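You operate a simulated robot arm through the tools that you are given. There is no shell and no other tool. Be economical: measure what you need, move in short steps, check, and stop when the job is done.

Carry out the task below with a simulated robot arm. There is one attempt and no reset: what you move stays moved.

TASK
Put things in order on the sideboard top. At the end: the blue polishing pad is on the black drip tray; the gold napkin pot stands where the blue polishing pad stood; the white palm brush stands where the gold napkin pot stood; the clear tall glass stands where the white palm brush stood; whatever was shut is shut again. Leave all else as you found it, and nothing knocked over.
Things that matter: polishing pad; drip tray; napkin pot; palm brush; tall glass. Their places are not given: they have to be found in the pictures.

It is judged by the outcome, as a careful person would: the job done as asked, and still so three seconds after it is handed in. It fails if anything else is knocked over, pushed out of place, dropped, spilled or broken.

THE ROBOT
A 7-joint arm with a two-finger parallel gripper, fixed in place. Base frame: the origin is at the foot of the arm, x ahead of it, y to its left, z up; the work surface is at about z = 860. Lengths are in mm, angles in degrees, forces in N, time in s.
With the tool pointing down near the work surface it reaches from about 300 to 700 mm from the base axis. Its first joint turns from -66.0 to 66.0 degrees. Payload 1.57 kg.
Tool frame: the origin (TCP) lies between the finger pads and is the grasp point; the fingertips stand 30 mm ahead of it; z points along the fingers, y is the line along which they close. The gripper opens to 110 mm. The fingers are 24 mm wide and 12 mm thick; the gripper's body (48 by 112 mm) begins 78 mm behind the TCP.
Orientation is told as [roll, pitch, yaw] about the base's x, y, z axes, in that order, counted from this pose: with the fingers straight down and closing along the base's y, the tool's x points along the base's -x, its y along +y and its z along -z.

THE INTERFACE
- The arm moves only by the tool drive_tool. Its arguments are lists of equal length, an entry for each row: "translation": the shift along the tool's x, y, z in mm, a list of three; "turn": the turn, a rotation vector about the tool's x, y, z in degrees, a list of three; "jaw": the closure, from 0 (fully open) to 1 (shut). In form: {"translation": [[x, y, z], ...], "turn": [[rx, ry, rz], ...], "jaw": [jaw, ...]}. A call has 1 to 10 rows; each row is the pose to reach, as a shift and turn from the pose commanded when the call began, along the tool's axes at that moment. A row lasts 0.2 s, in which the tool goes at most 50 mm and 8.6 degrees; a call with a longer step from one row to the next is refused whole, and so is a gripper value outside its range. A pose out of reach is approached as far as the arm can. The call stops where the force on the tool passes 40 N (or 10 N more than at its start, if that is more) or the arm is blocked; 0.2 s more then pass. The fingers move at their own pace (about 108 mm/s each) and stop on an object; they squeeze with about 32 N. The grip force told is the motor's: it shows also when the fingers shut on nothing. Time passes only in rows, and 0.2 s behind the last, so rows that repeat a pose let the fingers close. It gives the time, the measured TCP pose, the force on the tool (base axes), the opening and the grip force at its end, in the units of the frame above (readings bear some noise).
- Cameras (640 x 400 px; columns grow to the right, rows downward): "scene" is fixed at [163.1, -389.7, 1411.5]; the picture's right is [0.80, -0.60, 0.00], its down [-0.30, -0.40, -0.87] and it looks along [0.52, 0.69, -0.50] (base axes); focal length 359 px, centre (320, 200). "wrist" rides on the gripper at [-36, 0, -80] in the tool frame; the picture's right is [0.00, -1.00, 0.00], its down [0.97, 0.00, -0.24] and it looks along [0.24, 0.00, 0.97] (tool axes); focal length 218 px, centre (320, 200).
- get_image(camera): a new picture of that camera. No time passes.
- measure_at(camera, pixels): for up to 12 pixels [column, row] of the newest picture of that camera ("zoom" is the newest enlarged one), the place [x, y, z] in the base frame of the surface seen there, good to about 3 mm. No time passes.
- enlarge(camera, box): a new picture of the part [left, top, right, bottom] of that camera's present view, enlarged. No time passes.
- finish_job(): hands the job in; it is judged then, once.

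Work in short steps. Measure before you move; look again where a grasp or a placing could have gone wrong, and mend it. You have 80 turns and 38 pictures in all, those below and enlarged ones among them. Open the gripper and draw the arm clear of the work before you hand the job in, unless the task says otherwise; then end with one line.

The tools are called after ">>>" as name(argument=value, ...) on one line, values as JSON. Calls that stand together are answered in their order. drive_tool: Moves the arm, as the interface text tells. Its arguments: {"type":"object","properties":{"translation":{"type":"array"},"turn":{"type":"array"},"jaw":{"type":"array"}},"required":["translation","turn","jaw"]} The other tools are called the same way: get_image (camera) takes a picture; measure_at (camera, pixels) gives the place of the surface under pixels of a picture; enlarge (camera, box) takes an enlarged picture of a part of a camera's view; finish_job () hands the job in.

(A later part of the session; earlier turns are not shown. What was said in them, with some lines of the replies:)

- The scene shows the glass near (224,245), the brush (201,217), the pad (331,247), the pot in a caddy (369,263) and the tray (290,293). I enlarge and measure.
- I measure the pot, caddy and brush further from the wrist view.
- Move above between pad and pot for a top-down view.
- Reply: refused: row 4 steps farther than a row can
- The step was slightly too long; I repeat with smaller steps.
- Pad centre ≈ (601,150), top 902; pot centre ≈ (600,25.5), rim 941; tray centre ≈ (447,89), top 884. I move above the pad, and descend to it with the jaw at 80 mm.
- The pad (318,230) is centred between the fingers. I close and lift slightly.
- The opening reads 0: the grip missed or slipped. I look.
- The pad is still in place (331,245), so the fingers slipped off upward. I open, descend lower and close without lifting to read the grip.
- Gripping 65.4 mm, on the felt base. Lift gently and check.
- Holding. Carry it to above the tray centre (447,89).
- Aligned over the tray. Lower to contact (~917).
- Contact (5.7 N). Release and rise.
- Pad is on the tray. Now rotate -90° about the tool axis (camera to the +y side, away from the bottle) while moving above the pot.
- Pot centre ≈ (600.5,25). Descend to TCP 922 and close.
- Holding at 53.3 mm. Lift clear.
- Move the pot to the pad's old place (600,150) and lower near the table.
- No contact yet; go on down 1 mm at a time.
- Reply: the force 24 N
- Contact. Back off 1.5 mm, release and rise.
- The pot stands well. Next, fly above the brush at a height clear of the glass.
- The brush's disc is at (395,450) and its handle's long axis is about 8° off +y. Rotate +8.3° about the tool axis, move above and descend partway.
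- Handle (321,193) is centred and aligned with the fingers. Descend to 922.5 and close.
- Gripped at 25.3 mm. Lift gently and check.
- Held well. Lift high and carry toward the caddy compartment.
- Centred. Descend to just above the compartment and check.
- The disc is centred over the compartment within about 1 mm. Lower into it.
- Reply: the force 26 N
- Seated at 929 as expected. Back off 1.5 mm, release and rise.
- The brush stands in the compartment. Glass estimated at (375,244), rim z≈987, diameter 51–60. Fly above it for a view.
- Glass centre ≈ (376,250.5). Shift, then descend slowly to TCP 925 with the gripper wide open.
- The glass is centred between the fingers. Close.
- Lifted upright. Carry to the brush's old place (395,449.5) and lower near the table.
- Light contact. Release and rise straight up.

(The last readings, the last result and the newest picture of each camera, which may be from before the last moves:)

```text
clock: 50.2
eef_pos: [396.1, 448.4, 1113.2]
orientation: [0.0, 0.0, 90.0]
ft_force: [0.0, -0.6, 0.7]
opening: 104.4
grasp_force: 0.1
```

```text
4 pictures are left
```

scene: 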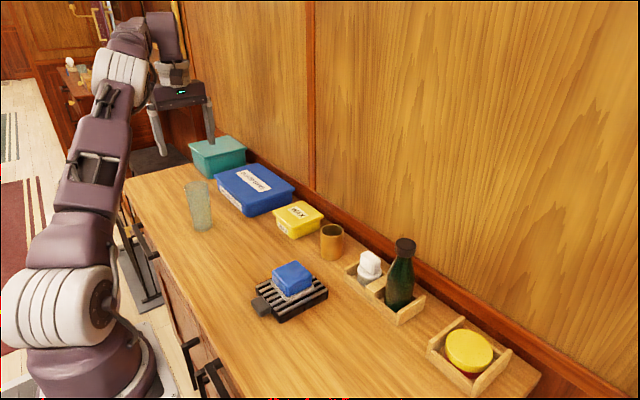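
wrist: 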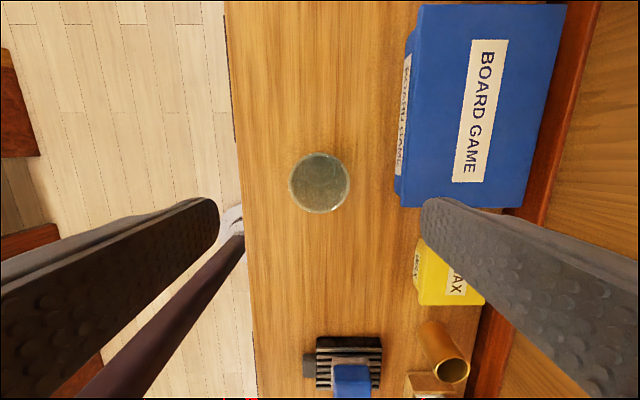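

All items appear in place; a last close check of the brush, pot and pad.

>>> enlarge(camera="scene", box=[240, 200, 440, 330])

```text
3.08 times, centred on (340, 265) of scene
```

zoom: 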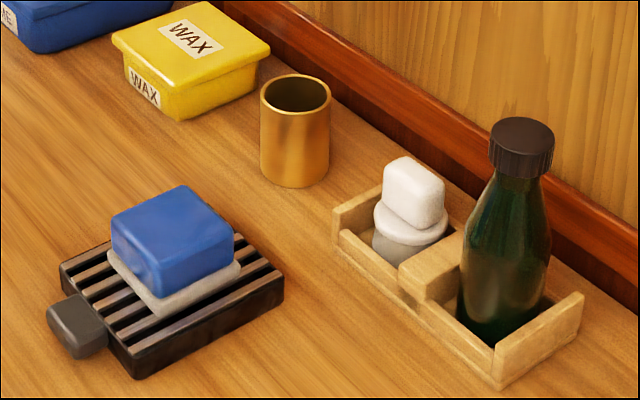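

Everything stands upright and in place, and the arm is clear. I hand in.

>>> finish_job()

```text
The job is handed in.
```

The job is done and handed in: the pad is on the drip tray, the pot is where the pad stood, the brush is in the pot's caddy compartment, and the glass is where the brush stood; nothing was knocked over or opened.
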